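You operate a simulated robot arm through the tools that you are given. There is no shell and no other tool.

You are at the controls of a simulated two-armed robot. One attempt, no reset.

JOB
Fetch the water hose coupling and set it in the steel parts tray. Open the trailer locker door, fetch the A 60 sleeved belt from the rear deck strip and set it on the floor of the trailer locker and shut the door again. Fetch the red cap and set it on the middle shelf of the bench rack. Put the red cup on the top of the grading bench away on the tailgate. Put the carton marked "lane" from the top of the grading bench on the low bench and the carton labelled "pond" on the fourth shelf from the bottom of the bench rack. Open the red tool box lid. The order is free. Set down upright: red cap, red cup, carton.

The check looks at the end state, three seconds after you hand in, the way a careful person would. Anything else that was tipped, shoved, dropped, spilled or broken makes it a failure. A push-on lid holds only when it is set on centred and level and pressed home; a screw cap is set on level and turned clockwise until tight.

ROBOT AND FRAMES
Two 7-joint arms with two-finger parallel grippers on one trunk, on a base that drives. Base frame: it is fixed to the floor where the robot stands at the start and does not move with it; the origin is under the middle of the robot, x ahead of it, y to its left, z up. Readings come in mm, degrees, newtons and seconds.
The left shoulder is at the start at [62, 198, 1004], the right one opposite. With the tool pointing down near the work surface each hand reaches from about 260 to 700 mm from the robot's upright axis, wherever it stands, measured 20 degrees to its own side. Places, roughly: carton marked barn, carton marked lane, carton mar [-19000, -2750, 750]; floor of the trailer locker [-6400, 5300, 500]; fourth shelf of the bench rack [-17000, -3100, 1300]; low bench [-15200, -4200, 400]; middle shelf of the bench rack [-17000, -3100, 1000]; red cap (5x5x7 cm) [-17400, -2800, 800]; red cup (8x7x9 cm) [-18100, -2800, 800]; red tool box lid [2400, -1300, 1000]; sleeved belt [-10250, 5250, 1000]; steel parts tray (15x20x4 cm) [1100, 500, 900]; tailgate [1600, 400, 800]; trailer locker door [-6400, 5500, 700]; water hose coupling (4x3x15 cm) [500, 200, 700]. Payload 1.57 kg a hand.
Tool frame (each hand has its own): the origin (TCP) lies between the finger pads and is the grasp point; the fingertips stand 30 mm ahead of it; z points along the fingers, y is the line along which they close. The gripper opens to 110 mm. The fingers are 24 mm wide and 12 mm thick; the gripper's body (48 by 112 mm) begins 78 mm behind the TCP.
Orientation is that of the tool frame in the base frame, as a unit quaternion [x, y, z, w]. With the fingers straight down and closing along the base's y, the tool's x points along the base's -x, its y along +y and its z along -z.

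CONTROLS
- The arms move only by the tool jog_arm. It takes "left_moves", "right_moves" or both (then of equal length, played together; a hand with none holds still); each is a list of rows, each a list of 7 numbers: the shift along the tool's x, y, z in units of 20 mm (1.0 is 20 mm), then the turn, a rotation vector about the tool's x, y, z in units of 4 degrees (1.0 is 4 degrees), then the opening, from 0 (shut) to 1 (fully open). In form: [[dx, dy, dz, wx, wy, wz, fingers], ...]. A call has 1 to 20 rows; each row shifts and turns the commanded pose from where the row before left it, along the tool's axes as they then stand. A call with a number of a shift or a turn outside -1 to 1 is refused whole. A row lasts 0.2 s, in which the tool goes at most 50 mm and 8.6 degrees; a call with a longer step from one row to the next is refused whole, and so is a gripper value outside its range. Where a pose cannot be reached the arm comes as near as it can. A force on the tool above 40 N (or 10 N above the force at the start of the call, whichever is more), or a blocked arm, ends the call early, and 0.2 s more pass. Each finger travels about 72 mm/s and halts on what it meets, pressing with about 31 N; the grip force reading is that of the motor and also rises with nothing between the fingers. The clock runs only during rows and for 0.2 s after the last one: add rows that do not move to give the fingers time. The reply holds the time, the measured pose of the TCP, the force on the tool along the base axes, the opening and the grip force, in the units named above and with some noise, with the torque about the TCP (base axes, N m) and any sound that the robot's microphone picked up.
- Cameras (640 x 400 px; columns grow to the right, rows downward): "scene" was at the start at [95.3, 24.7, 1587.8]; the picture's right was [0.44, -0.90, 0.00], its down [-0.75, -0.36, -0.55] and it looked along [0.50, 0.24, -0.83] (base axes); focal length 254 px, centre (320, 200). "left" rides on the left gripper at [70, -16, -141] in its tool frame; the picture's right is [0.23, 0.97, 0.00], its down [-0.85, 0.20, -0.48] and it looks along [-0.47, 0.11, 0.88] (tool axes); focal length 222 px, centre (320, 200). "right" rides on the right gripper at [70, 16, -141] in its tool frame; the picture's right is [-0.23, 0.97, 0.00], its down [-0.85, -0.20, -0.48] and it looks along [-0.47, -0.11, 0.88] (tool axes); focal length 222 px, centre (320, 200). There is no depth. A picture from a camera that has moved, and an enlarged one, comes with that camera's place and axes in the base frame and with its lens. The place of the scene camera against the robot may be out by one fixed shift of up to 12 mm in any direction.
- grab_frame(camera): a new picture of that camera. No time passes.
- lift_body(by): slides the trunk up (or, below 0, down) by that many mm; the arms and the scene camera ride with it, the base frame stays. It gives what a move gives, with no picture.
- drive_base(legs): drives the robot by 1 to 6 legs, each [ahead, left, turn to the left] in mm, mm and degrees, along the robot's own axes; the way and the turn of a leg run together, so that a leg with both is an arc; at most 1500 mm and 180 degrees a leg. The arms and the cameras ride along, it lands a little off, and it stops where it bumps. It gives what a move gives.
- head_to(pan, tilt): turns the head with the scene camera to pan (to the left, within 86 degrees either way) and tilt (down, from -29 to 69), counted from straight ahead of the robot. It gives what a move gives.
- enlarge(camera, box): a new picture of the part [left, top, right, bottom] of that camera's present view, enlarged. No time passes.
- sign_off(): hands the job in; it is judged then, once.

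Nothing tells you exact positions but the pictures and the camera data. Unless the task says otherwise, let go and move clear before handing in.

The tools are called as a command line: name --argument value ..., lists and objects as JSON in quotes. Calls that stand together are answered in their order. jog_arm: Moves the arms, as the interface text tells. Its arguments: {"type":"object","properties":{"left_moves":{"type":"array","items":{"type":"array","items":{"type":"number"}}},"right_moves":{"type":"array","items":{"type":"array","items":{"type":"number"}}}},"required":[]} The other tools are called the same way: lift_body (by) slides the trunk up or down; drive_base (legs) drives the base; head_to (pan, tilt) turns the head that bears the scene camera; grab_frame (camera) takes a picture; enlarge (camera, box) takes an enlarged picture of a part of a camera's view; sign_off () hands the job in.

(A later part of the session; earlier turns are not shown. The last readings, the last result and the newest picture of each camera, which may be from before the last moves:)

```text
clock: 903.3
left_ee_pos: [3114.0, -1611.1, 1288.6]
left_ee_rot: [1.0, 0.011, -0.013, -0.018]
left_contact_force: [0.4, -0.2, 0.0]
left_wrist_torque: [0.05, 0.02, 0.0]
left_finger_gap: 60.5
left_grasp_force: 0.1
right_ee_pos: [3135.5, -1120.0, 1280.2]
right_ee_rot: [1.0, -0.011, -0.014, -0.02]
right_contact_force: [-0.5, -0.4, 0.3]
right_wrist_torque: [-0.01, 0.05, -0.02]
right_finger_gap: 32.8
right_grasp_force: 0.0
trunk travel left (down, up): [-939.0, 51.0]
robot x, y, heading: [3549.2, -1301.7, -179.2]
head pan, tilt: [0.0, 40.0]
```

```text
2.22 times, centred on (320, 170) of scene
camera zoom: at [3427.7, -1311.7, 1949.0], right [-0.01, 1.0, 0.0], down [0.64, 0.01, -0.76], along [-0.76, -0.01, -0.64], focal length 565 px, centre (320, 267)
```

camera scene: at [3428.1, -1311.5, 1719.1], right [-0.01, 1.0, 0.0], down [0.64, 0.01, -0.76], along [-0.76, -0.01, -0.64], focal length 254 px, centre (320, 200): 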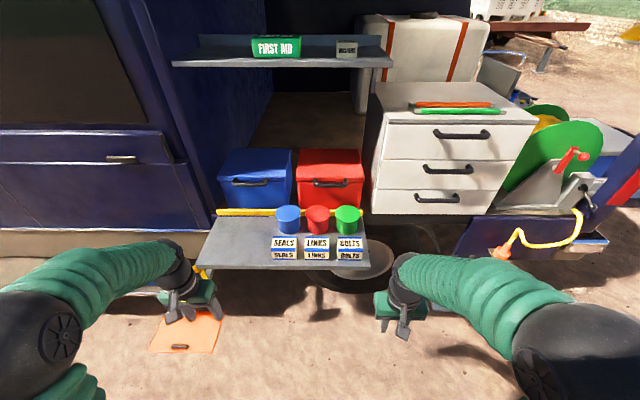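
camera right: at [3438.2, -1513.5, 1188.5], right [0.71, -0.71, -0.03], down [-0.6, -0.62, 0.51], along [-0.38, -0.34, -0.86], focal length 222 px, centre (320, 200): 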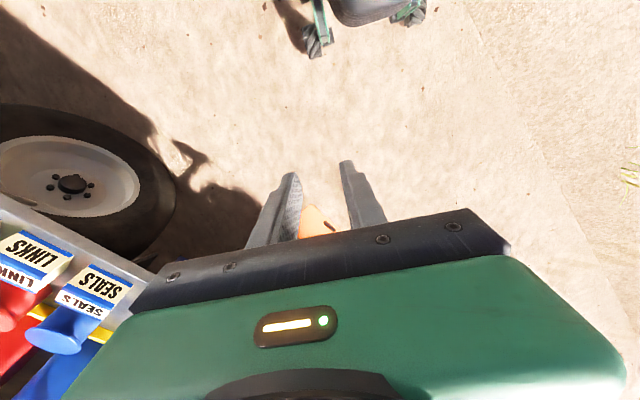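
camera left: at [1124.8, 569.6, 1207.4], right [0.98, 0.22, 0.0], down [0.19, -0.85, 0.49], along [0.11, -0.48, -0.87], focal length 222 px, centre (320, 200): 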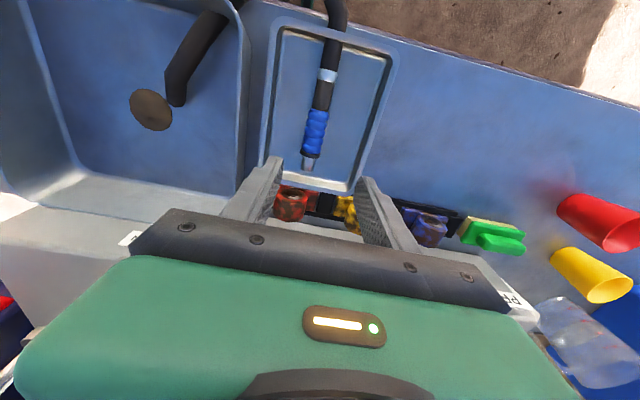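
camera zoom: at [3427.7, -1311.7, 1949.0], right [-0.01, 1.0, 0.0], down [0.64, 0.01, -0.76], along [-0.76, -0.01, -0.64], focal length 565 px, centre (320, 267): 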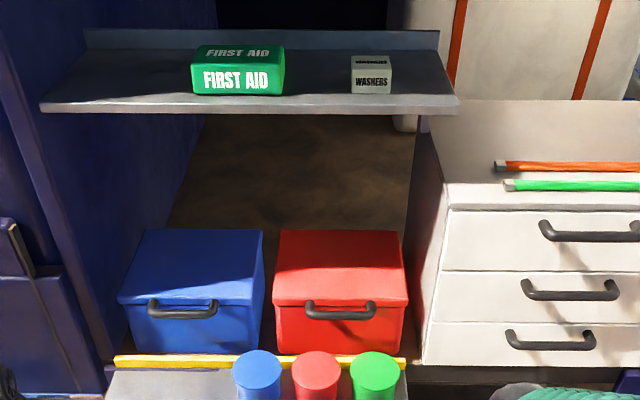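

Triangulated: the red box spans y≈-1431…-1124, lid top z≈1066, and its bar handle is near (2490, -1276, 1019). I prepare the right hand in free space: extend, tilt forward, then roll 90° so the fingers close vertically on the bar.

lift_body --by -84

jog_arm --right_moves '[[-1, 0, 0, 0, 0, 0, 1], [-1, 0, 0, 0, 0, 0, 1], [-1, 0, 0, 0, 0, 0, 1], [-1, 0, 0, 0, 0, 0, 1], [-1, 0, 0, 0, 0, 0, 1], [-1, 0, 0, 0, 0, 0, 1], [-1, 0, 0, 0, 0, 0, 1], [-1, 0, 0, 0, 0, 0, 1], [-1, 0, 0, 0, 0, 0, 1], [-1, 0, 0, 0, 0, 0, 1], [-1, 0, 0, 0, 0, 0, 1]]'

jog_arm --right_moves '[[0, 0, 0.3, 0, -1, 0, 1], [0, 0, 0.3, 0, -1, 0, 1], [0, 0, 0.3, 0, -1, 0, 1], [0, 0, 0.3, 0, -1, 0, 1], [0, 0, 0.3, 0, -1, 0, 1], [0, 0, 0.3, 0, -1, 0, 1], [0, 0, 0.3, 0, -1, 0, 1], [0, 0, 0.3, 0, -1, 0, 1], [0, 0, 0.3, 0, -1, 0, 1], [0, 0, 0.3, 0, -1, 0, 1], [0, 0, 0.3, 0, -1, 0, 1], [0, 0, 0.3, 0, -1, 0, 1], [0, 0, 0.3, 0, -1, 0, 1], [0, 0, 0.3, 0, -1, 0, 1], [0, 0, 0.3, 0, -1, 0, 1], [0, 0, 0.3, 0, -1, 0, 1]]'

jog_arm --right_moves '[[0, 0, 0, 0, 0, -1, 1], [0, 0, 0, 0, 0, -1, 1], [0, 0, 0, 0, 0, -1, 1], [0, 0, 0, 0, 0, -1, 1], [0, 0, 0, 0, 0, -1, 1], [0, 0, 0, 0, 0, -1, 1], [0, 0, 0, 0, 0, -1, 1], [0, 0, 0, 0, 0, -1, 1], [0, 0, 0, 0, 0, -1, 1], [0, 0, 0, 0, 0, -1, 1], [0, 0, 0, 0, 0, -1, 1], [0, 0, 0, 0, 0, -1, 1], [0, 0, 0, 0, 0, -1, 1], [0, 0, 0, 0, 0, -1, 1], [0, 0, 0, 0, 0, -1, 1], [0, 0, 0, 0, 0, -1, 1], [0, 0, 0, 0, 0, -1, 1], [0, 0, 0, 0, 0, -1, 1], [0, 0, 0, 0, 0, -1, 1], [0, 0, 0, 0, 0, -1, 1]]'

grab_frame --camera "right"

grab_frame --camera "scene"

```text
clock: 904.5
left_ee_pos: [3115.1, -1610.9, 1204.5]
left_ee_rot: [1.0, 0.01, -0.014, -0.017]
left_contact_force: [-0.3, 0.2, 0.0]
left_wrist_torque: [0.04, 0.02, 0.01]
left_finger_gap: 60.7
left_grasp_force: 0.0
right_ee_pos: [3134.7, -1120.2, 1195.4]
right_ee_rot: [1.0, -0.011, -0.015, -0.02]
right_contact_force: [-0.8, -0.4, 0.3]
right_wrist_torque: [0.03, 0.02, 0.01]
right_finger_gap: 33.2
right_grasp_force: 0.0
trunk travel left (down, up): [-855.0, 135.0]
robot x, y, heading: [3543.8, -1301.5, -179.4]
head pan, tilt: [0.0, 40.0]
```

```text
clock: 906.9
left_ee_pos: [3113.4, -1610.3, 1204.0]
left_ee_rot: [1.0, 0.011, -0.014, -0.017]
left_contact_force: [-0.2, 0.8, -0.7]
left_wrist_torque: [0.0, 0.0, 0.0]
left_finger_gap: 60.3
left_grasp_force: 0.1
right_ee_pos: [2914.5, -1114.5, 1202.2]
right_ee_rot: [1.0, -0.011, -0.015, -0.02]
right_contact_force: [-0.3, 0.4, -0.9]
right_wrist_torque: [0.03, -0.01, -0.01]
right_finger_gap: 110.3
right_grasp_force: 0.0
trunk travel left (down, up): [-855.0, 135.0]
robot x, y, heading: [3545.5, -1302.6, -179.4]
head pan, tilt: [0.0, 40.0]
```

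```text
clock: 910.3
left_ee_pos: [3113.7, -1610.5, 1203.4]
left_ee_rot: [1.0, 0.01, -0.013, -0.018]
left_contact_force: [0.2, -0.7, 0.1]
left_wrist_torque: [-0.02, 0.01, 0.03]
left_finger_gap: 60.9
left_grasp_force: 0.1
right_ee_pos: [2866.7, -1110.5, 1124.7]
right_ee_rot: [0.839, 0.002, -0.543, -0.023]
right_contact_force: [0.0, -0.2, 0.1]
right_wrist_torque: [0.0, 0.01, 0.05]
right_finger_gap: 109.7
right_grasp_force: 0.0
trunk travel left (down, up): [-855.0, 135.0]
robot x, y, heading: [3546.1, -1304.3, -179.5]
head pan, tilt: [0.0, 40.0]
```

```text
clock: 914.5
left_ee_pos: [3113.8, -1611.1, 1203.7]
left_ee_rot: [1.0, 0.01, -0.013, -0.018]
left_contact_force: [0.1, -0.6, 0.8]
left_wrist_torque: [-0.02, 0.01, 0.01]
left_finger_gap: 60.7
left_grasp_force: 0.2
right_ee_pos: [2868.1, -1109.2, 1125.1]
right_ee_rot: [0.643, 0.54, -0.4, -0.367]
right_contact_force: [-0.3, -0.7, 0.6]
right_wrist_torque: [-0.01, 0.0, 0.02]
right_finger_gap: 109.8
right_grasp_force: 0.1
trunk travel left (down, up): [-855.0, 135.0]
robot x, y, heading: [3546.4, -1301.9, -179.4]
head pan, tilt: [0.0, 40.0]
```

```text
taken
camera right: at [3009.9, -1047.9, 1161.2], right [0.37, -0.37, -0.85], down [0.27, -0.84, 0.48], along [-0.89, -0.41, -0.21], focal length 222 px, centre (320, 200)
```

right: 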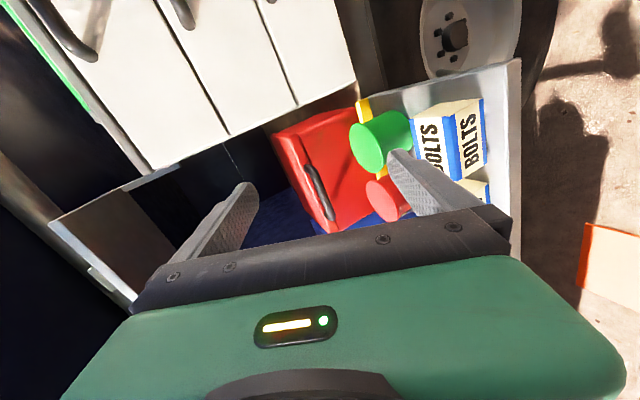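

```text
taken
camera scene: at [3426.9, -1312.5, 1865.4], right [-0.01, 1.0, 0.0], down [0.64, 0.01, -0.76], along [-0.76, -0.01, -0.64], focal length 254 px, centre (320, 200)
```

scene: 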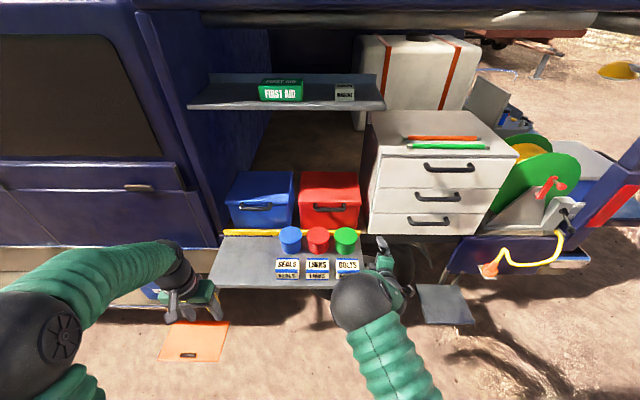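

The rolled posture works. I finish the roll and move in front of the handle, slightly above its level.

jog_arm --right_moves '[[0, 0, 0, 0, 0, -1, 0.7], [0, 0, 0, 0, 0, -1, 0.7], [0, 0, 0, 0, 0, -0.3, 0.7]]'

drive_base --legs '[[0, 167, 0], [220, 0, 0]]'

lift_body --by -60

grab_frame --camera "right"

head_to --pan -12 --tilt 45

grab_frame --camera "scene"

```text
clock: 915.3
left_ee_pos: [3114.1, -1611.4, 1205.1]
left_ee_rot: [1.0, 0.01, -0.013, -0.019]
left_contact_force: [0.6, 0.1, 0.5]
left_wrist_torque: [0.01, -0.01, -0.02]
left_finger_gap: 60.4
left_grasp_force: 0.1
right_ee_pos: [2864.6, -1093.1, 1133.8]
right_ee_rot: [0.606, 0.578, -0.368, -0.404]
right_contact_force: [0.2, 0.2, 0.4]
right_wrist_torque: [0.01, 0.02, -0.03]
right_finger_gap: 77.2
right_grasp_force: 0.0
trunk travel left (down, up): [-855.0, 135.0]
robot x, y, heading: [3546.5, -1301.3, -179.6]
head pan, tilt: [0.0, 40.0]
```

```text
clock: 918.0
left_ee_pos: [2896.2, -1790.5, 1201.9]
left_ee_rot: [1.0, 0.011, -0.015, -0.022]
left_contact_force: [0.9, -0.6, 1.2]
left_wrist_torque: [0.08, 0.03, 0.05]
left_finger_gap: 60.5
left_grasp_force: 0.1
right_ee_pos: [2648.1, -1274.9, 1131.9]
right_ee_rot: [0.603, 0.582, -0.364, -0.407]
right_contact_force: [0.3, -0.2, 0.3]
right_wrist_torque: [0.08, -0.01, -0.16]
right_finger_gap: 77.2
right_grasp_force: 0.1
trunk travel left (down, up): [-855.0, 135.0]
robot x, y, heading: [3323.7, -1467.7, -179.4]
head pan, tilt: [0.0, 40.0]
```

```text
clock: 919.0
left_ee_pos: [2890.7, -1780.6, 1142.6]
left_ee_rot: [1.0, 0.011, -0.013, -0.017]
left_contact_force: [0.0, -0.1, 0.0]
left_wrist_torque: [0.0, 0.01, 0.01]
left_finger_gap: 60.5
left_grasp_force: 0.0
right_ee_pos: [2642.8, -1263.8, 1070.0]
right_ee_rot: [0.606, 0.576, -0.369, -0.405]
right_contact_force: [0.1, 0.1, 0.8]
right_wrist_torque: [0.0, -0.01, -0.01]
right_finger_gap: 77.2
right_grasp_force: 0.1
trunk travel left (down, up): [-795.0, 195.0]
robot x, y, heading: [3323.8, -1469.1, -179.5]
head pan, tilt: [0.0, 40.0]
```

```text
taken
camera right: at [2783.3, -1201.5, 1114.4], right [0.38, -0.23, -0.9], down [0.3, -0.88, 0.36], along [-0.88, -0.41, -0.26], focal length 222 px, centre (320, 200)
```

right: 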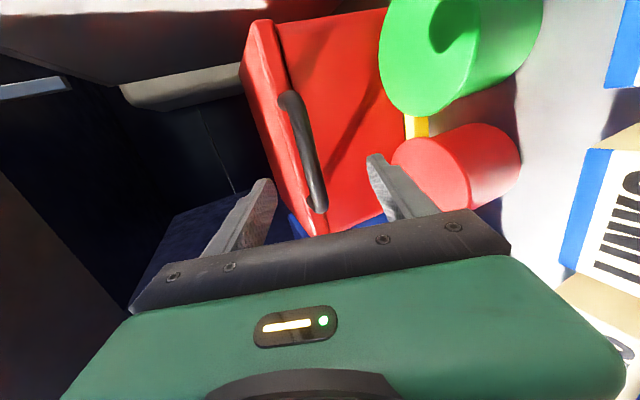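

```text
clock: 919.8
left_ee_pos: [2892.2, -1782.5, 1142.3]
left_ee_rot: [1.0, 0.011, -0.014, -0.018]
left_contact_force: [0.4, 0.0, 0.0]
left_wrist_torque: [0.0, 0.04, 0.02]
left_finger_gap: 60.7
left_grasp_force: 0.1
right_ee_pos: [2645.9, -1260.8, 1069.5]
right_ee_rot: [0.607, 0.578, -0.365, -0.405]
right_contact_force: [0.3, 0.1, 1.1]
right_wrist_torque: [-0.01, 0.02, -0.04]
right_finger_gap: 76.9
right_grasp_force: 0.0
trunk travel left (down, up): [-795.0, 195.0]
robot x, y, heading: [3327.8, -1472.6, -179.5]
head pan, tilt: [-12.0, 45.0]
```

```text
taken
camera scene: at [3209.0, -1471.5, 1796.9], right [0.2, 0.98, 0.0], down [0.69, -0.14, -0.71], along [-0.69, 0.14, -0.71], focal length 254 px, centre (320, 200)
```

scene: 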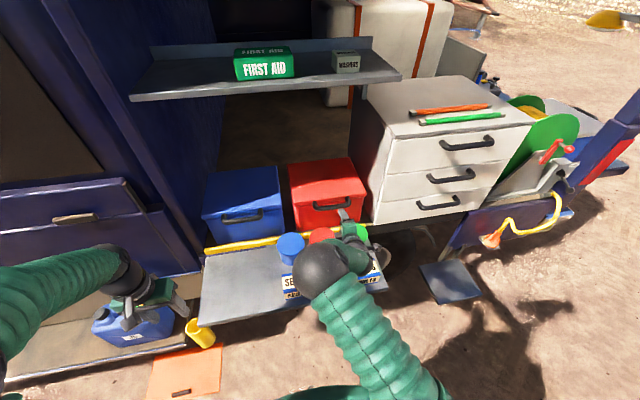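

enlarge --camera "right" --box '[220, 60, 420, 240]'

enlarge --camera "scene" --box '[260, 140, 420, 280]'

```text
2.22 times, centred on (320, 150) of right
camera zoom: at [2785.5, -1201.1, 1113.4], right [0.38, -0.23, -0.9], down [0.3, -0.89, 0.35], along [-0.88, -0.4, -0.27], focal length 494 px, centre (320, 311)
```

zoom: 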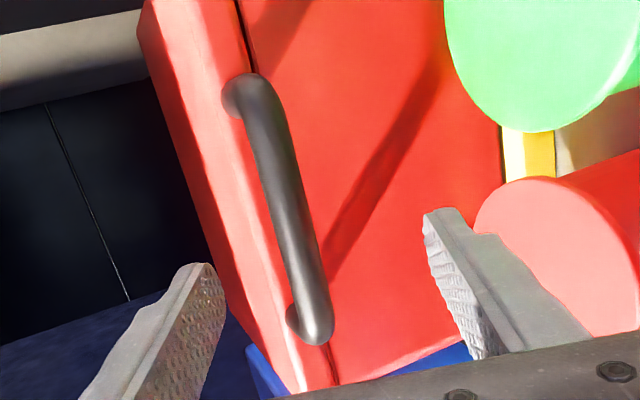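

```text
2.86 times, centred on (340, 210) of scene
camera zoom: at [3209.0, -1471.5, 1796.9], right [0.2, 0.98, 0.0], down [0.69, -0.14, -0.71], along [-0.69, 0.14, -0.71], focal length 726 px, centre (263, 171)
```

zoom: 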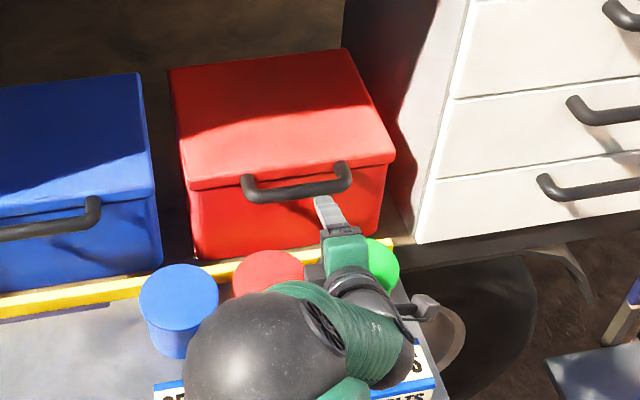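

The bar's centre is at about (2502, -1268, 1029), standing 38 mm off the lid's front. I drive 100 mm ahead and re-check in the wrist view.

drive_base --legs '[[100, 5, 0]]'

jog_arm --right_moves '[[0, 0, 0, 0, 0, 0, 0.7], [0, 0, 0, 0, 0, 0, 0.7]]'

enlarge --camera "right" --box '[180, 40, 440, 250]'

enlarge --camera "scene" --box '[240, 120, 420, 280]'

```text
clock: 920.9
left_ee_pos: [2797.8, -1781.4, 1147.7]
left_ee_rot: [1.0, 0.012, -0.017, -0.015]
left_contact_force: [0.9, -0.5, 0.2]
left_wrist_torque: [-0.04, 0.02, 0.0]
left_finger_gap: 60.7
left_grasp_force: 0.1
right_ee_pos: [2549.5, -1260.8, 1070.9]
right_ee_rot: [0.607, 0.576, -0.368, -0.405]
right_contact_force: [-0.3, -0.3, 0.4]
right_wrist_torque: [0.0, -0.03, 0.01]
right_finger_gap: 77.2
right_grasp_force: 0.0
trunk travel left (down, up): [-795.0, 195.0]
robot x, y, heading: [3226.0, -1477.4, -179.6]
head pan, tilt: [-12.0, 45.0]
```

```text
clock: 921.5
left_ee_pos: [2796.7, -1784.2, 1146.1]
left_ee_rot: [1.0, 0.011, -0.016, -0.017]
left_contact_force: [0.0, 0.5, -0.2]
left_wrist_torque: [0.0, 0.02, -0.01]
left_finger_gap: 60.2
left_grasp_force: 0.1
right_ee_pos: [2549.0, -1262.1, 1071.7]
right_ee_rot: [0.608, 0.576, -0.365, -0.407]
right_contact_force: [0.2, -0.1, 0.3]
right_wrist_torque: [0.0, 0.01, -0.04]
right_finger_gap: 77.0
right_grasp_force: 0.0
trunk travel left (down, up): [-795.0, 195.0]
robot x, y, heading: [3221.7, -1481.5, -179.5]
head pan, tilt: [-12.0, 45.0]
```

```text
1.90 times, centred on (310, 145) of right
camera zoom: at [2689.1, -1201.9, 1116.0], right [0.38, -0.23, -0.9], down [0.3, -0.89, 0.35], along [-0.88, -0.4, -0.26], focal length 423 px, centre (339, 305)
```

zoom: 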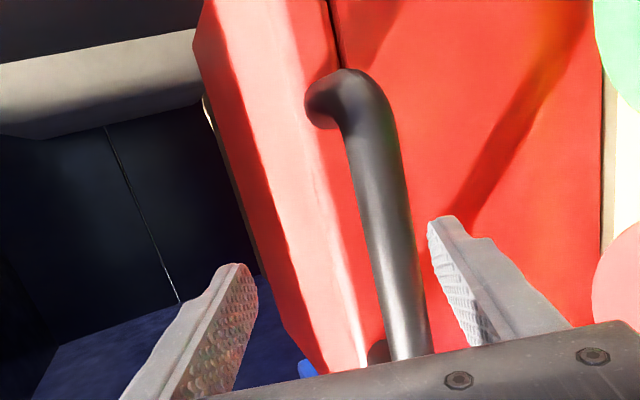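

```text
2.50 times, centred on (330, 200) of scene
camera zoom: at [3114.7, -1472.9, 1798.0], right [0.2, 0.98, 0.0], down [0.69, -0.14, -0.71], along [-0.69, 0.14, -0.71], focal length 636 px, centre (295, 200)
```

zoom: 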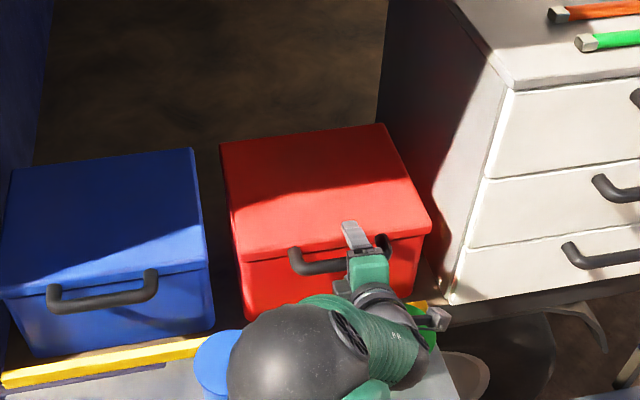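

The bar lies 22 mm low relative to the grasp line. I shift down, then advance onto it.

jog_arm --right_moves '[[-0.2, 0.55, 0, 0, 0, 0, 0.7], [-0.2, 0.55, 0, 0, 0, 0, 0.7], [0, 0, 0.8, 0, 0, 0, 0.7], [0, 0, 0.8, 0, 0, 0, 0.7], [0, 0, 0.6, 0, 0, 0, 0.7], [0, 0, 0, 0, 0, 0, 0.7]]'

enlarge --camera "right" --box '[180, 40, 440, 250]'

enlarge --camera "scene" --box '[240, 120, 420, 280]'

```text
clock: 922.9
left_ee_pos: [2793.1, -1784.5, 1142.7]
left_ee_rot: [1.0, 0.011, -0.014, -0.017]
left_contact_force: [-0.5, 0.6, 0.7]
left_wrist_torque: [-0.01, 0.02, 0.02]
left_finger_gap: 60.2
left_grasp_force: 0.1
right_ee_pos: [2514.9, -1271.4, 1028.5]
right_ee_rot: [0.607, 0.579, -0.366, -0.404]
right_contact_force: [0.7, 0.1, 0.8]
right_wrist_torque: [-0.04, 0.01, 0.0]
right_finger_gap: 77.1
right_grasp_force: 0.2
trunk travel left (down, up): [-795.0, 195.0]
robot x, y, heading: [3225.0, -1475.2, -179.6]
head pan, tilt: [-12.0, 45.0]
```

```text
1.90 times, centred on (310, 145) of right
camera zoom: at [2655.4, -1210.9, 1073.2], right [0.38, -0.23, -0.9], down [0.3, -0.88, 0.36], along [-0.87, -0.41, -0.27], focal length 423 px, centre (339, 305)
```

zoom: 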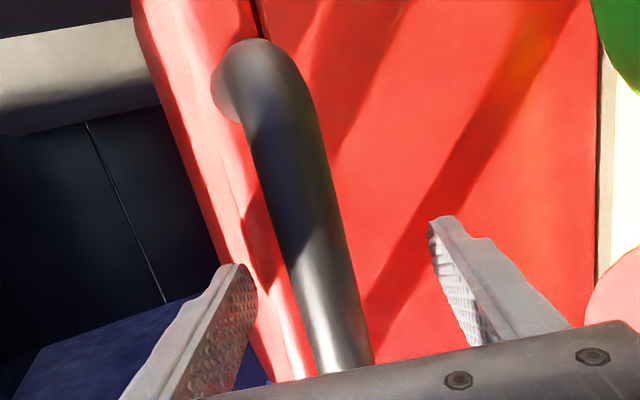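

```text
2.50 times, centred on (330, 200) of scene
camera zoom: at [3109.8, -1471.2, 1795.6], right [0.2, 0.98, 0.0], down [0.69, -0.14, -0.71], along [-0.69, 0.14, -0.71], focal length 636 px, centre (295, 200)
```

zoom: 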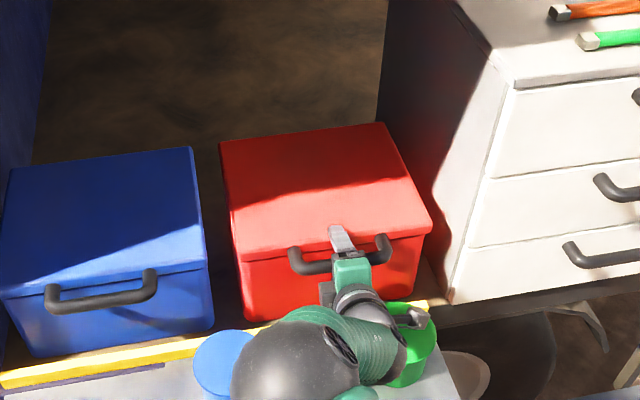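

The bar is between the fingers. I centre by 9 mm and close on it.

jog_arm --right_moves '[[0, -0.4, 0, 0, 0, 0, 0.7], [0, 0, 0, 0, 0, 0, 0.4], [0, 0, 0, 0, 0, 0, 0.1], [0, 0, 0, 0, 0, 0, 0], [0, 0, 0, 0, 0, 0, 0], [0, 0, 0, 0, 0, 0, 0]]'

enlarge --camera "right" --box '[180, 40, 440, 250]'

```text
clock: 924.3
left_ee_pos: [2793.1, -1785.9, 1145.6]
left_ee_rot: [1.0, 0.011, -0.014, -0.017]
left_contact_force: [0.2, 0.2, 0.7]
left_wrist_torque: [-0.05, 0.01, -0.02]
left_finger_gap: 60.6
left_grasp_force: 0.1
right_ee_pos: [2510.2, -1270.1, 1041.3]
right_ee_rot: [0.606, 0.577, -0.368, -0.406]
right_contact_force: [-8.0, 0.6, 12.7]
right_wrist_torque: [-0.31, 2.59, 0.4]
right_finger_gap: 43.9
right_grasp_force: 45.2
trunk travel left (down, up): [-795.0, 195.0]
robot x, y, heading: [3225.8, -1477.2, -179.6]
head pan, tilt: [-12.0, 45.0]
```

```text
1.90 times, centred on (310, 145) of right
camera zoom: at [2651.0, -1210.0, 1085.2], right [0.38, -0.23, -0.9], down [0.3, -0.88, 0.35], along [-0.88, -0.4, -0.26], focal length 423 px, centre (339, 305)
```

zoom: 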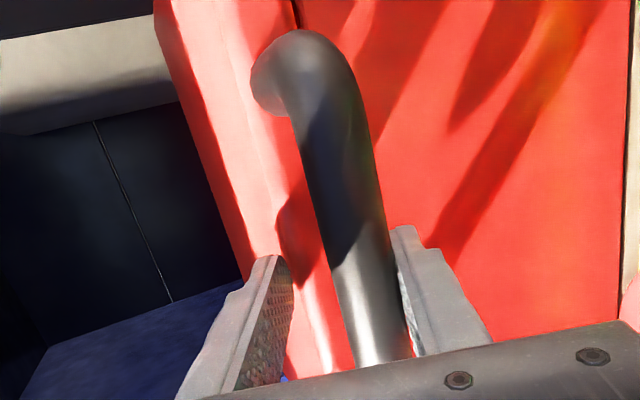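

The upper fingertip is pressing on the lid's front instead of the bar. I open, retreat 14 mm and close again.

jog_arm --right_moves '[[0, 0, 0, 0, 0, 0, 0.6], [0, 0, -0.4, 0, 0, 0, 0.6], [0, 0.1, -0.3, 0, 0, 0, 0.6], [0, 0, 0, 0, 0, 0, 0.3], [0, 0, 0, 0, 0, 0, 0], [0, 0, 0, 0, 0, 0, 0], [0, 0, 0, 0, 0, 0, 0], [0, 0, 0, 0, 0, 0, 0]]'

enlarge --camera "right" --box '[180, 40, 440, 250]'

```text
clock: 926.1
left_ee_pos: [2794.0, -1784.0, 1144.6]
left_ee_rot: [1.0, 0.011, -0.014, -0.017]
left_contact_force: [0.9, -0.2, -0.4]
left_wrist_torque: [0.01, 0.03, 0.02]
left_finger_gap: 60.3
left_grasp_force: 0.1
right_ee_pos: [2525.7, -1267.0, 1042.2]
right_ee_rot: [0.609, 0.576, -0.364, -0.406]
right_contact_force: [9.3, 1.5, -3.8]
right_wrist_torque: [0.71, -0.3, 0.13]
right_finger_gap: 21.6
right_grasp_force: 35.1
trunk travel left (down, up): [-795.0, 195.0]
robot x, y, heading: [3223.2, -1476.9, -179.5]
head pan, tilt: [-12.0, 45.0]
```

```text
1.90 times, centred on (310, 145) of right
camera zoom: at [2666.1, -1207.2, 1087.3], right [0.38, -0.23, -0.9], down [0.29, -0.89, 0.36], along [-0.88, -0.4, -0.27], focal length 423 px, centre (339, 305)
```

zoom: 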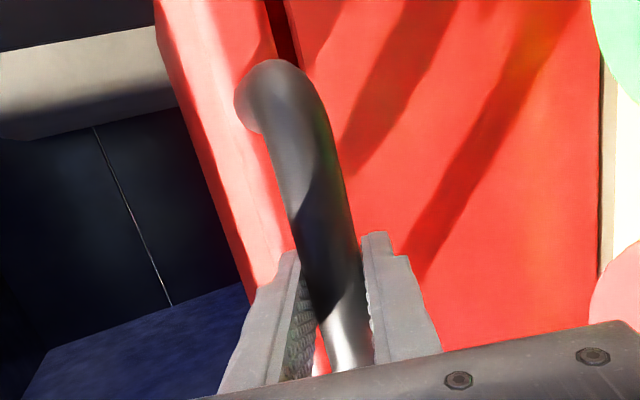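

Gripped on the bar (21.6 mm). I lift along the lid's arc, first part, watching the forces.

jog_arm --right_moves '[[0, -0.93, -0.3, 0, 0, 0, 0], [0, -0.951, -0.236, 0, 0, 0, 0], [0, -0.965, -0.169, 0, 0, 0, 0], [0, -0.975, -0.101, 0, 0, 0, 0], [0, -0.98, -0.034, 0, 0, 0, 0]]'

grab_frame --camera "scene"

grab_frame --camera "right"

```text
clock: 927.3
left_ee_pos: [2800.2, -1782.4, 1149.2]
left_ee_rot: [1.0, 0.011, -0.018, -0.017]
left_contact_force: [0.4, 0.5, -0.5]
left_wrist_torque: [0.01, -0.01, 0.02]
left_finger_gap: 60.5
left_grasp_force: 0.1
right_ee_pos: [2507.3, -1268.2, 1142.5]
right_ee_rot: [0.607, 0.575, -0.368, -0.406]
right_contact_force: [28.2, 7.5, 8.3]
right_wrist_torque: [0.62, 0.0, 0.1]
right_finger_gap: 21.7
right_grasp_force: 35.1
trunk travel left (down, up): [-795.0, 195.0]
robot x, y, heading: [3225.5, -1476.6, -179.7]
head pan, tilt: [-12.0, 45.0]
```

```text
taken
camera scene: at [3123.0, -1467.6, 1798.9], right [0.2, 0.98, 0.0], down [0.69, -0.14, -0.71], along [-0.7, 0.14, -0.7], focal length 254 px, centre (320, 200)
```

scene: 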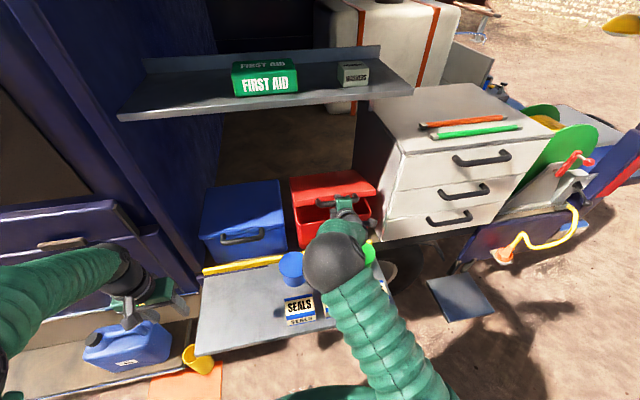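

```text
taken
camera right: at [2647.2, -1207.5, 1186.0], right [0.37, -0.23, -0.9], down [0.3, -0.88, 0.36], along [-0.88, -0.4, -0.26], focal length 222 px, centre (320, 200)
```

right: 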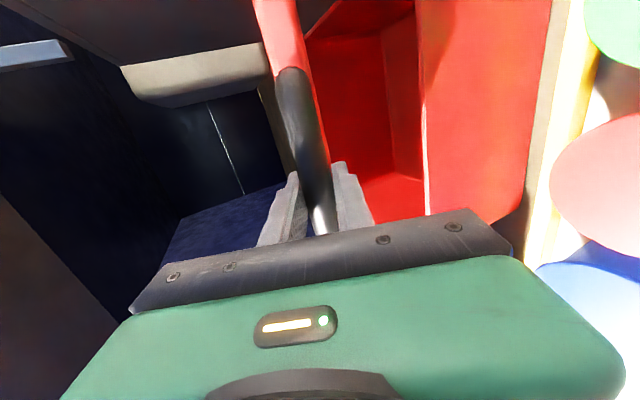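

The lid is opening well. I adjust the arc slightly outward and continue.

jog_arm --right_moves '[[0, -0.905, -0.254, 0, 0, 0, 0], [0, -0.908, -0.184, 0, 0, 0, 0], [0, -0.977, 0.044, 0, 0, 0, 0], [0, -0.975, 0.11, 0, 0, 0, 0], [0, -0.966, 0.178, 0, 0, 0, 0]]'

grab_frame --camera "scene"

grab_frame --camera "right"

```text
clock: 928.5
left_ee_pos: [2792.6, -1781.2, 1146.5]
left_ee_rot: [1.0, 0.011, -0.015, -0.016]
left_contact_force: [0.3, -0.1, -0.5]
left_wrist_torque: [0.0, -0.04, 0.04]
left_finger_gap: 60.4
left_grasp_force: 0.0
right_ee_pos: [2464.4, -1268.7, 1224.6]
right_ee_rot: [0.606, 0.577, -0.368, -0.405]
right_contact_force: [4.6, 7.5, 0.6]
right_wrist_torque: [0.75, -0.57, 0.31]
right_finger_gap: 21.7
right_grasp_force: 34.6
trunk travel left (down, up): [-795.0, 195.0]
robot x, y, heading: [3225.7, -1476.1, -179.3]
head pan, tilt: [-12.0, 45.0]
```

```text
taken
camera scene: at [3110.9, -1467.3, 1797.9], right [0.2, 0.98, 0.0], down [0.69, -0.14, -0.71], along [-0.69, 0.14, -0.71], focal length 254 px, centre (320, 200)
```

scene: 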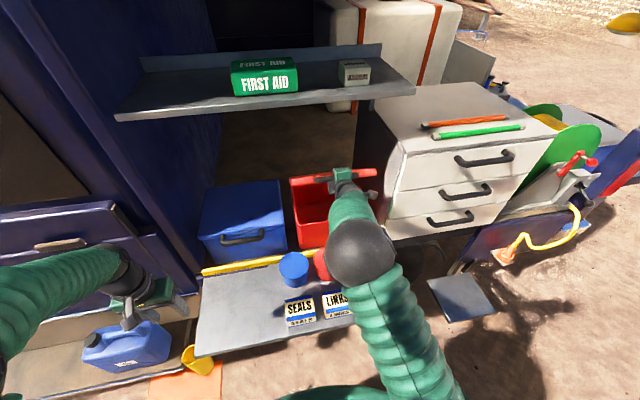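

```text
taken
camera right: at [2604.6, -1207.7, 1269.3], right [0.38, -0.23, -0.9], down [0.3, -0.88, 0.36], along [-0.88, -0.4, -0.26], focal length 222 px, centre (320, 200)
```

right: 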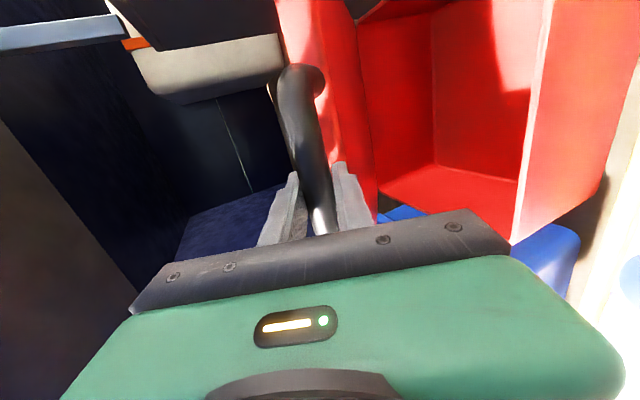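

The lid is about 37° open and forces are low. I test whether it stays by itself by opening the fingers a little (the lower finger would still catch the bar).

jog_arm --right_moves '[[0, 0, 0, 0, 0, 0, 0.35], [0, 0, 0, 0, 0, 0, 0.45], [0, 0, 0, 0, 0, 0, 0.45], [0, 0, 0, 0, 0, 0, 0.45]]'

enlarge --camera "right" --box '[180, 40, 440, 250]'

```text
clock: 929.5
left_ee_pos: [2795.4, -1783.6, 1146.0]
left_ee_rot: [1.0, 0.011, -0.016, -0.016]
left_contact_force: [-0.3, -0.5, 0.2]
left_wrist_torque: [0.02, 0.02, -0.01]
left_finger_gap: 60.7
left_grasp_force: 0.1
right_ee_pos: [2466.2, -1270.8, 1225.9]
right_ee_rot: [0.607, 0.577, -0.367, -0.405]
right_contact_force: [9.2, 3.0, 3.7]
right_wrist_torque: [0.12, -0.3, 0.05]
right_finger_gap: 48.8
right_grasp_force: 0.0
trunk travel left (down, up): [-795.0, 195.0]
robot x, y, heading: [3224.6, -1479.0, -179.6]
head pan, tilt: [-12.0, 45.0]
```

```text
1.90 times, centred on (310, 145) of right
camera zoom: at [2606.5, -1209.2, 1269.3], right [0.38, -0.23, -0.9], down [0.3, -0.88, 0.36], along [-0.88, -0.4, -0.27], focal length 423 px, centre (339, 305)
```

zoom: 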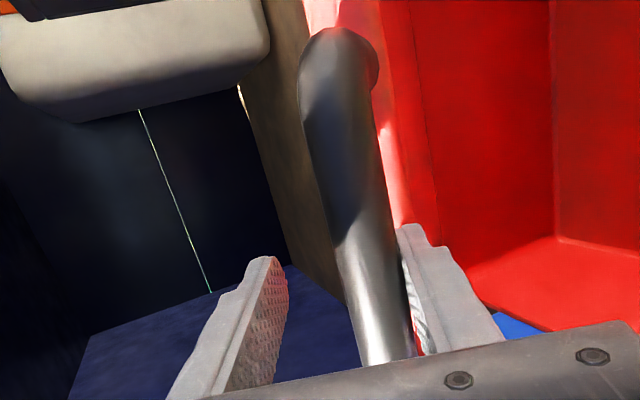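

The lid sinks onto the lower finger, so it needs to go past vertical, which is beyond reach from here. I lower it gently back down, then will redo the lift from a better stance (closer and higher).

jog_arm --right_moves '[[0, 0, 0, 0, 0, 0, 0], [0, 0, 0, 0, 0, 0, 0], [0, 0, 0, 0, 0, 0, 0], [0, 0.966, -0.178, 0, 0, 0, 0], [0, 0.975, -0.11, 0, 0, 0, 0], [0, 0.977, -0.044, 0, 0, 0, 0], [0, 0.908, 0.184, 0, 0, 0, 0], [0, 0.905, 0.254, 0, 0, 0, 0], [0, 0.98, 0.034, 0, 0, 0, 0], [0, 0.975, 0.101, 0, 0, 0, 0], [0, 0.965, 0.169, 0, 0, 0, 0], [0, 0.951, 0.236, 0, 0, 0, 0], [0, 0.7, 0.2, 0, 0, 0, 0]]'

grab_frame --camera "right"

enlarge --camera "scene" --box '[240, 120, 420, 280]'

```text
clock: 932.3
left_ee_pos: [2790.9, -1784.7, 1145.5]
left_ee_rot: [1.0, 0.011, -0.013, -0.017]
left_contact_force: [0.2, -0.1, 0.3]
left_wrist_torque: [0.02, 0.02, 0.01]
left_finger_gap: 60.5
left_grasp_force: 0.2
right_ee_pos: [2522.6, -1270.1, 1046.7]
right_ee_rot: [0.608, 0.577, -0.366, -0.405]
right_contact_force: [-1.0, -1.8, -0.5]
right_wrist_torque: [0.45, 0.34, 0.51]
right_finger_gap: 21.9
right_grasp_force: 35.6
trunk travel left (down, up): [-795.0, 195.0]
robot x, y, heading: [3228.5, -1477.7, -179.3]
head pan, tilt: [-12.0, 45.0]
```

```text
taken
camera right: at [2662.5, -1210.2, 1090.9], right [0.38, -0.23, -0.9], down [0.3, -0.89, 0.36], along [-0.88, -0.4, -0.27], focal length 222 px, centre (320, 200)
```

right: 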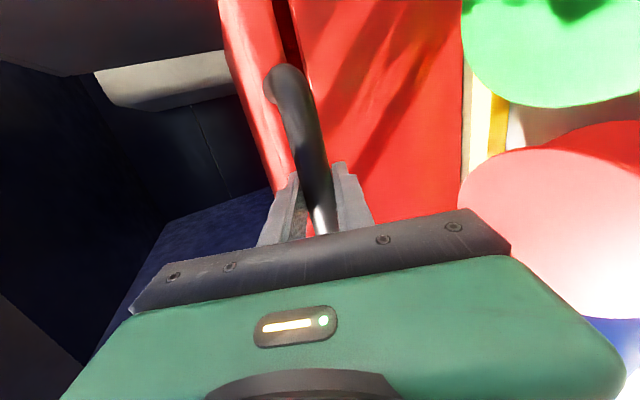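

```text
2.50 times, centred on (330, 200) of scene
camera zoom: at [3107.4, -1472.3, 1798.5], right [0.2, 0.98, 0.0], down [0.7, -0.14, -0.7], along [-0.69, 0.14, -0.71], focal length 636 px, centre (295, 200)
```

zoom: 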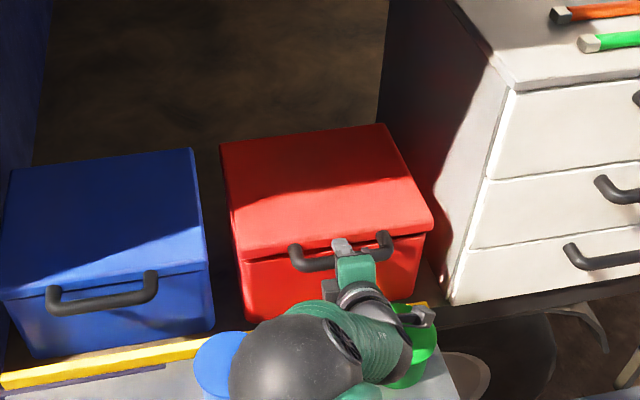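

The lid is back down. I release, withdraw the hand, raise the trunk to its top, and lower the arm to handle height again for a closer stance.

jog_arm --right_moves '[[0, 0, 0, 0, 0, 0, 0.4], [0, 0, 0, 0, 0, 0, 0.7], [0, 0, 0, 0, 0, 0, 0.7], [0, 0, -0.8, 0, 0, 0, 0.7], [0, 0, -0.8, 0, 0, 0, 0.7], [0, 0, -0.8, 0, 0, 0, 0.7], [0, 0, -0.8, 0, 0, 0, 0.7], [0, 0, -0.8, 0, 0, 0, 0.7], [0, 0.4, -0.91, 0, 0, 0, 0.7], [0, 0.4, -0.91, 0, 0, 0, 0.7], [0, 0.4, -0.91, 0, 0, 0, 0.7]]' --left_moves '[[0.5, 0, 0, 0, 0, 0, 0.5], [0.7, 0, 0, 0, 0, 0, 0.5], [0.7, 0, 0, 0, 0, 0, 0.5], [0.7, 0, 0, 0, 0, 0, 0.5], [0.7, 0, 0, 0, 0, 0, 0.5], [0.7, 0, 0, 0, 0, 0, 0.5], [0.7, 0, 0, 0, 0, 0, 0.5], [0.7, 0, 0, 0, 0, 0, 0.5], [0, 0, 0, 0, 0, 0, 0.5], [0, 0, 0, 0, 0, 0, 0.5], [0, 0, 0, 0, 0, 0, 0.5]]'

lift_body --by 192

jog_arm --right_moves '[[0, 0.893, 0.396, 0, 0, 0, 0.7], [0, 0.893, 0.396, 0, 0, 0, 0.7], [0, 0.893, 0.396, 0, 0, 0, 0.7], [0, 0.893, 0.396, 0, 0, 0, 0.7], [0, 0.893, 0.396, 0, 0, 0, 0.7], [0, 0.893, 0.396, 0, 0, 0, 0.7], [0, 0.893, 0.396, 0, 0, 0, 0.7], [0, 0.893, 0.396, 0, 0, 0, 0.7], [0, 0.893, 0.396, 0, 0, 0, 0.7], [0, 0.893, 0.396, 0, 0, 0, 0.7], [0, 0.893, 0.396, 0, 0, 0, 0.7]]'

grab_frame --camera "right"

grab_frame --camera "scene"

```text
clock: 934.9
left_ee_pos: [2901.8, -1781.4, 1144.4]
left_ee_rot: [1.0, 0.011, -0.015, -0.016]
left_contact_force: [-0.8, 0.0, 0.4]
left_wrist_torque: [0.02, -0.01, 0.0]
left_finger_gap: 54.9
left_grasp_force: 0.0
right_ee_pos: [2665.7, -1205.3, 1080.1]
right_ee_rot: [0.646, 0.536, -0.332, -0.432]
right_contact_force: [0.5, -0.3, -0.7]
right_wrist_torque: [0.01, 0.01, -0.02]
right_finger_gap: 77.1
right_grasp_force: 0.1
trunk travel left (down, up): [-795.0, 195.0]
robot x, y, heading: [3223.3, -1477.2, -179.7]
head pan, tilt: [-12.0, 45.0]
stopped in row 11 (right hand): the arm was blocked; the commanded pose is now the measured one
```

```text
clock: 937.0
left_ee_pos: [2901.0, -1780.2, 1334.6]
left_ee_rot: [1.0, 0.011, -0.014, -0.017]
left_contact_force: [-0.5, -0.4, -0.4]
left_wrist_torque: [0.01, 0.0, -0.03]
left_finger_gap: 54.8
left_grasp_force: 0.0
right_ee_pos: [2662.8, -1211.8, 1271.1]
right_ee_rot: [0.643, 0.54, -0.335, -0.428]
right_contact_force: [0.0, 0.0, -0.5]
right_wrist_torque: [0.0, 0.01, -0.02]
right_finger_gap: 77.2
right_grasp_force: 0.1
trunk travel left (down, up): [-987.0, 3.0]
robot x, y, heading: [3223.4, -1478.5, -179.6]
head pan, tilt: [-12.0, 45.0]
```

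```text
clock: 939.4
left_ee_pos: [2900.6, -1780.7, 1334.2]
left_ee_rot: [1.0, 0.011, -0.015, -0.017]
left_contact_force: [-0.6, -0.9, -0.7]
left_wrist_torque: [-0.02, 0.0, -0.01]
left_finger_gap: 55.1
left_grasp_force: 0.0
right_ee_pos: [2664.8, -1203.9, 1054.9]
right_ee_rot: [0.643, 0.539, -0.334, -0.429]
right_contact_force: [-0.3, -1.1, 0.3]
right_wrist_torque: [0.0, -0.02, -0.01]
right_finger_gap: 77.0
right_grasp_force: 0.0
trunk travel left (down, up): [-987.0, 3.0]
robot x, y, heading: [3228.3, -1476.6, -179.2]
head pan, tilt: [-12.0, 45.0]
```

```text
taken
camera right: at [2811.1, -1162.7, 1100.6], right [0.35, -0.27, -0.9], down [0.18, -0.92, 0.35], along [-0.92, -0.28, -0.27], focal length 222 px, centre (320, 200)
```

right: 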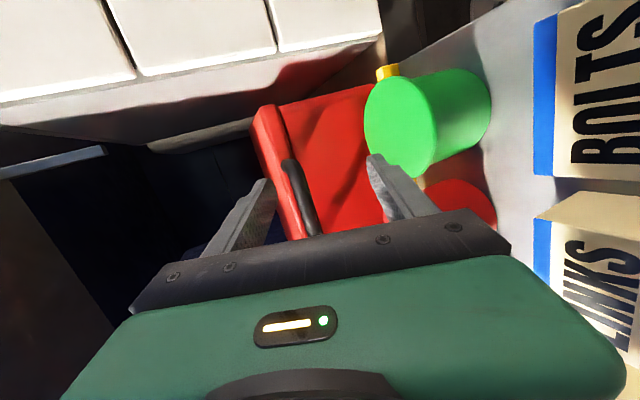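

```text
taken
camera scene: at [3109.3, -1470.3, 1989.8], right [0.2, 0.98, 0.0], down [0.69, -0.14, -0.71], along [-0.69, 0.14, -0.71], focal length 254 px, centre (320, 200)
```

scene: 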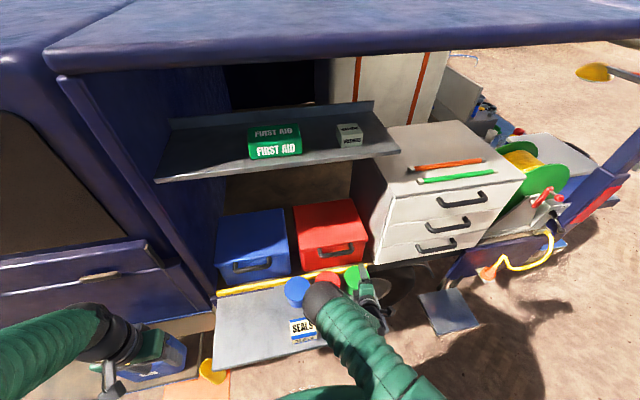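

The hand drifted slightly at its reach limit. I correct its yaw, shift the base left and closer.

jog_arm --right_moves '[[0, 0, 0, 0.03, -0.76, -0.34, 0.7], [0, 0, 0, 0.03, -0.76, -0.34, 0.7], [0, 0, 0, 0.03, -0.76, -0.34, 0.7], [0, 0, 0, 0, 0, 0, 0.7]]'

drive_base --legs '[[0, 62, 0], [75, 0, 0]]'

jog_arm --right_moves '[[0, 0, 0, 0, 0, 0, 0.7], [0, 0, 0, 0, 0, 0, 0.7]]'

enlarge --camera "right" --box '[180, 40, 440, 250]'

enlarge --camera "scene" --box '[220, 160, 420, 300]'

```text
clock: 940.4
left_ee_pos: [2900.4, -1781.3, 1334.8]
left_ee_rot: [1.0, 0.011, -0.015, -0.017]
left_contact_force: [0.6, -0.3, 0.7]
left_wrist_torque: [-0.01, 0.01, -0.03]
left_finger_gap: 54.9
left_grasp_force: 0.2
right_ee_pos: [2664.9, -1203.3, 1054.9]
right_ee_rot: [0.593, 0.593, -0.372, -0.399]
right_contact_force: [0.2, 0.5, -1.2]
right_wrist_torque: [0.03, -0.04, 0.01]
right_finger_gap: 76.7
right_grasp_force: 0.0
trunk travel left (down, up): [-987.0, 3.0]
robot x, y, heading: [3221.0, -1474.1, -179.7]
head pan, tilt: [-12.0, 45.0]
```

```text
clock: 942.0
left_ee_pos: [2844.8, -1876.0, 1332.4]
left_ee_rot: [0.999, 0.013, -0.021, -0.028]
left_contact_force: [0.5, -2.8, -0.1]
left_wrist_torque: [0.16, 0.08, 0.01]
left_finger_gap: 55.0
left_grasp_force: 0.0
right_ee_pos: [2604.6, -1296.1, 1068.3]
right_ee_rot: [0.586, 0.595, -0.368, -0.408]
right_contact_force: [0.2, -0.7, -0.7]
right_wrist_torque: [0.03, 0.04, -0.1]
right_finger_gap: 77.0
right_grasp_force: 0.0
trunk travel left (down, up): [-987.0, 3.0]
robot x, y, heading: [3149.1, -1541.8, -179.5]
head pan, tilt: [-12.0, 45.0]
```

```text
clock: 942.6
left_ee_pos: [2829.8, -1834.1, 1338.2]
left_ee_rot: [1.0, 0.012, -0.016, -0.011]
left_contact_force: [-0.6, 0.1, 0.4]
left_wrist_torque: [0.01, -0.03, 0.05]
left_finger_gap: 55.1
left_grasp_force: 0.0
right_ee_pos: [2592.3, -1261.9, 1054.0]
right_ee_rot: [0.595, 0.59, -0.375, -0.395]
right_contact_force: [0.1, 0.0, -0.5]
right_wrist_torque: [-0.02, 0.01, 0.03]
right_finger_gap: 77.0
right_grasp_force: 0.2
trunk travel left (down, up): [-987.0, 3.0]
robot x, y, heading: [3145.8, -1543.8, -179.6]
head pan, tilt: [-12.0, 45.0]
```

```text
1.90 times, centred on (310, 145) of right
camera zoom: at [2729.7, -1195.3, 1097.8], right [0.39, -0.22, -0.89], down [0.34, -0.87, 0.36], along [-0.86, -0.44, -0.27], focal length 423 px, centre (339, 305)
```

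zoom: 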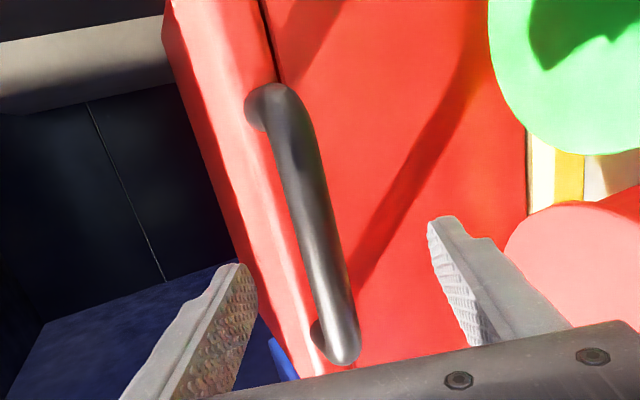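

```text
2.86 times, centred on (320, 230) of scene
camera zoom: at [3032.4, -1508.9, 1989.3], right [0.2, 0.98, -0.01], down [0.69, -0.15, -0.7], along [-0.69, 0.13, -0.71], focal length 726 px, centre (320, 114)
```

zoom: 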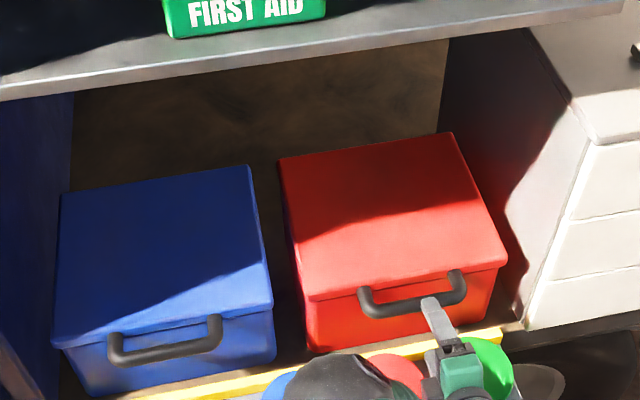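

Aligned. I advance to the earlier successful grip position and close on the bar.

jog_arm --right_moves '[[-0.06, -0.2, 0.81, 0, 0, 0, 0.7], [-0.06, -0.2, 0.81, 0, 0, 0, 0.7], [-0.06, -0.2, 0.81, 0, 0, 0, 0.7], [-0.06, -0.2, 0.81, 0, 0, 0, 0.7], [0, 0, 0, 0, 0, 0, 0.7]]'

enlarge --camera "right" --box '[180, 40, 440, 250]'

```text
clock: 943.8
left_ee_pos: [2829.1, -1861.0, 1332.2]
left_ee_rot: [1.0, 0.013, -0.014, -0.02]
left_contact_force: [-0.9, 0.0, 0.0]
left_wrist_torque: [-0.02, 0.02, 0.02]
left_finger_gap: 55.0
left_grasp_force: 0.1
right_ee_pos: [2525.7, -1285.7, 1045.7]
right_ee_rot: [0.591, 0.595, -0.37, -0.4]
right_contact_force: [-0.4, -0.3, -0.3]
right_wrist_torque: [-0.03, 0.05, 0.01]
right_finger_gap: 77.0
right_grasp_force: 0.1
trunk travel left (down, up): [-987.0, 3.0]
robot x, y, heading: [3148.3, -1546.0, -179.4]
head pan, tilt: [-12.0, 45.0]
```

```text
1.90 times, centred on (310, 145) of right
camera zoom: at [2662.6, -1219.8, 1090.4], right [0.39, -0.2, -0.9], down [0.34, -0.88, 0.34], along [-0.85, -0.44, -0.28], focal length 423 px, centre (339, 305)
```

zoom: 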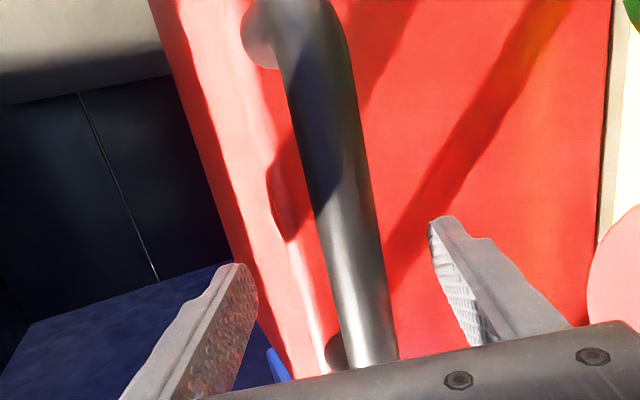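

jog_arm --right_moves '[[0.4, 0, 0, 0, 0, 0, 0.7], [0.4, 0.1, 0, 0, 0, 0, 0.7], [0, 0, 0, 0, 0, 0, 0.7], [0, 0, 0, 0, 0, 0, 0.7]]'

enlarge --camera "right" --box '[180, 40, 440, 250]'

```text
clock: 944.8
left_ee_pos: [2829.7, -1859.4, 1333.6]
left_ee_rot: [1.0, 0.013, -0.015, -0.019]
left_contact_force: [-0.3, -0.5, -0.3]
left_wrist_torque: [0.07, -0.01, -0.02]
left_finger_gap: 55.0
left_grasp_force: 0.0
right_ee_pos: [2527.3, -1267.9, 1044.3]
right_ee_rot: [0.591, 0.594, -0.369, -0.401]
right_contact_force: [0.5, -1.7, -0.2]
right_wrist_torque: [0.02, 0.01, -0.01]
right_finger_gap: 77.1
right_grasp_force: 0.0
trunk travel left (down, up): [-987.0, 3.0]
robot x, y, heading: [3148.1, -1545.8, -179.5]
head pan, tilt: [-12.0, 45.0]
```

```text
1.90 times, centred on (310, 145) of right
camera zoom: at [2664.8, -1202.1, 1090.1], right [0.39, -0.2, -0.9], down [0.34, -0.88, 0.34], along [-0.86, -0.44, -0.27], focal length 423 px, centre (339, 305)
```

zoom: 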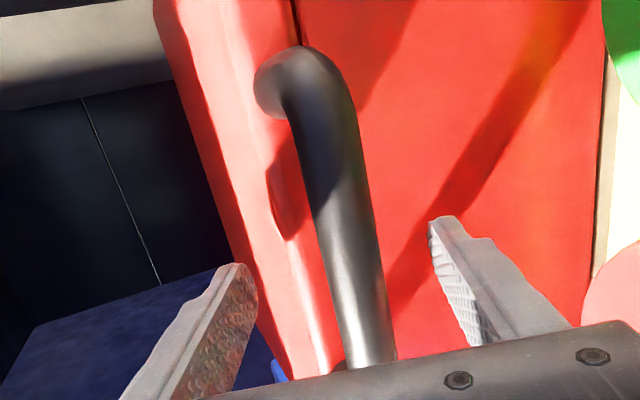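

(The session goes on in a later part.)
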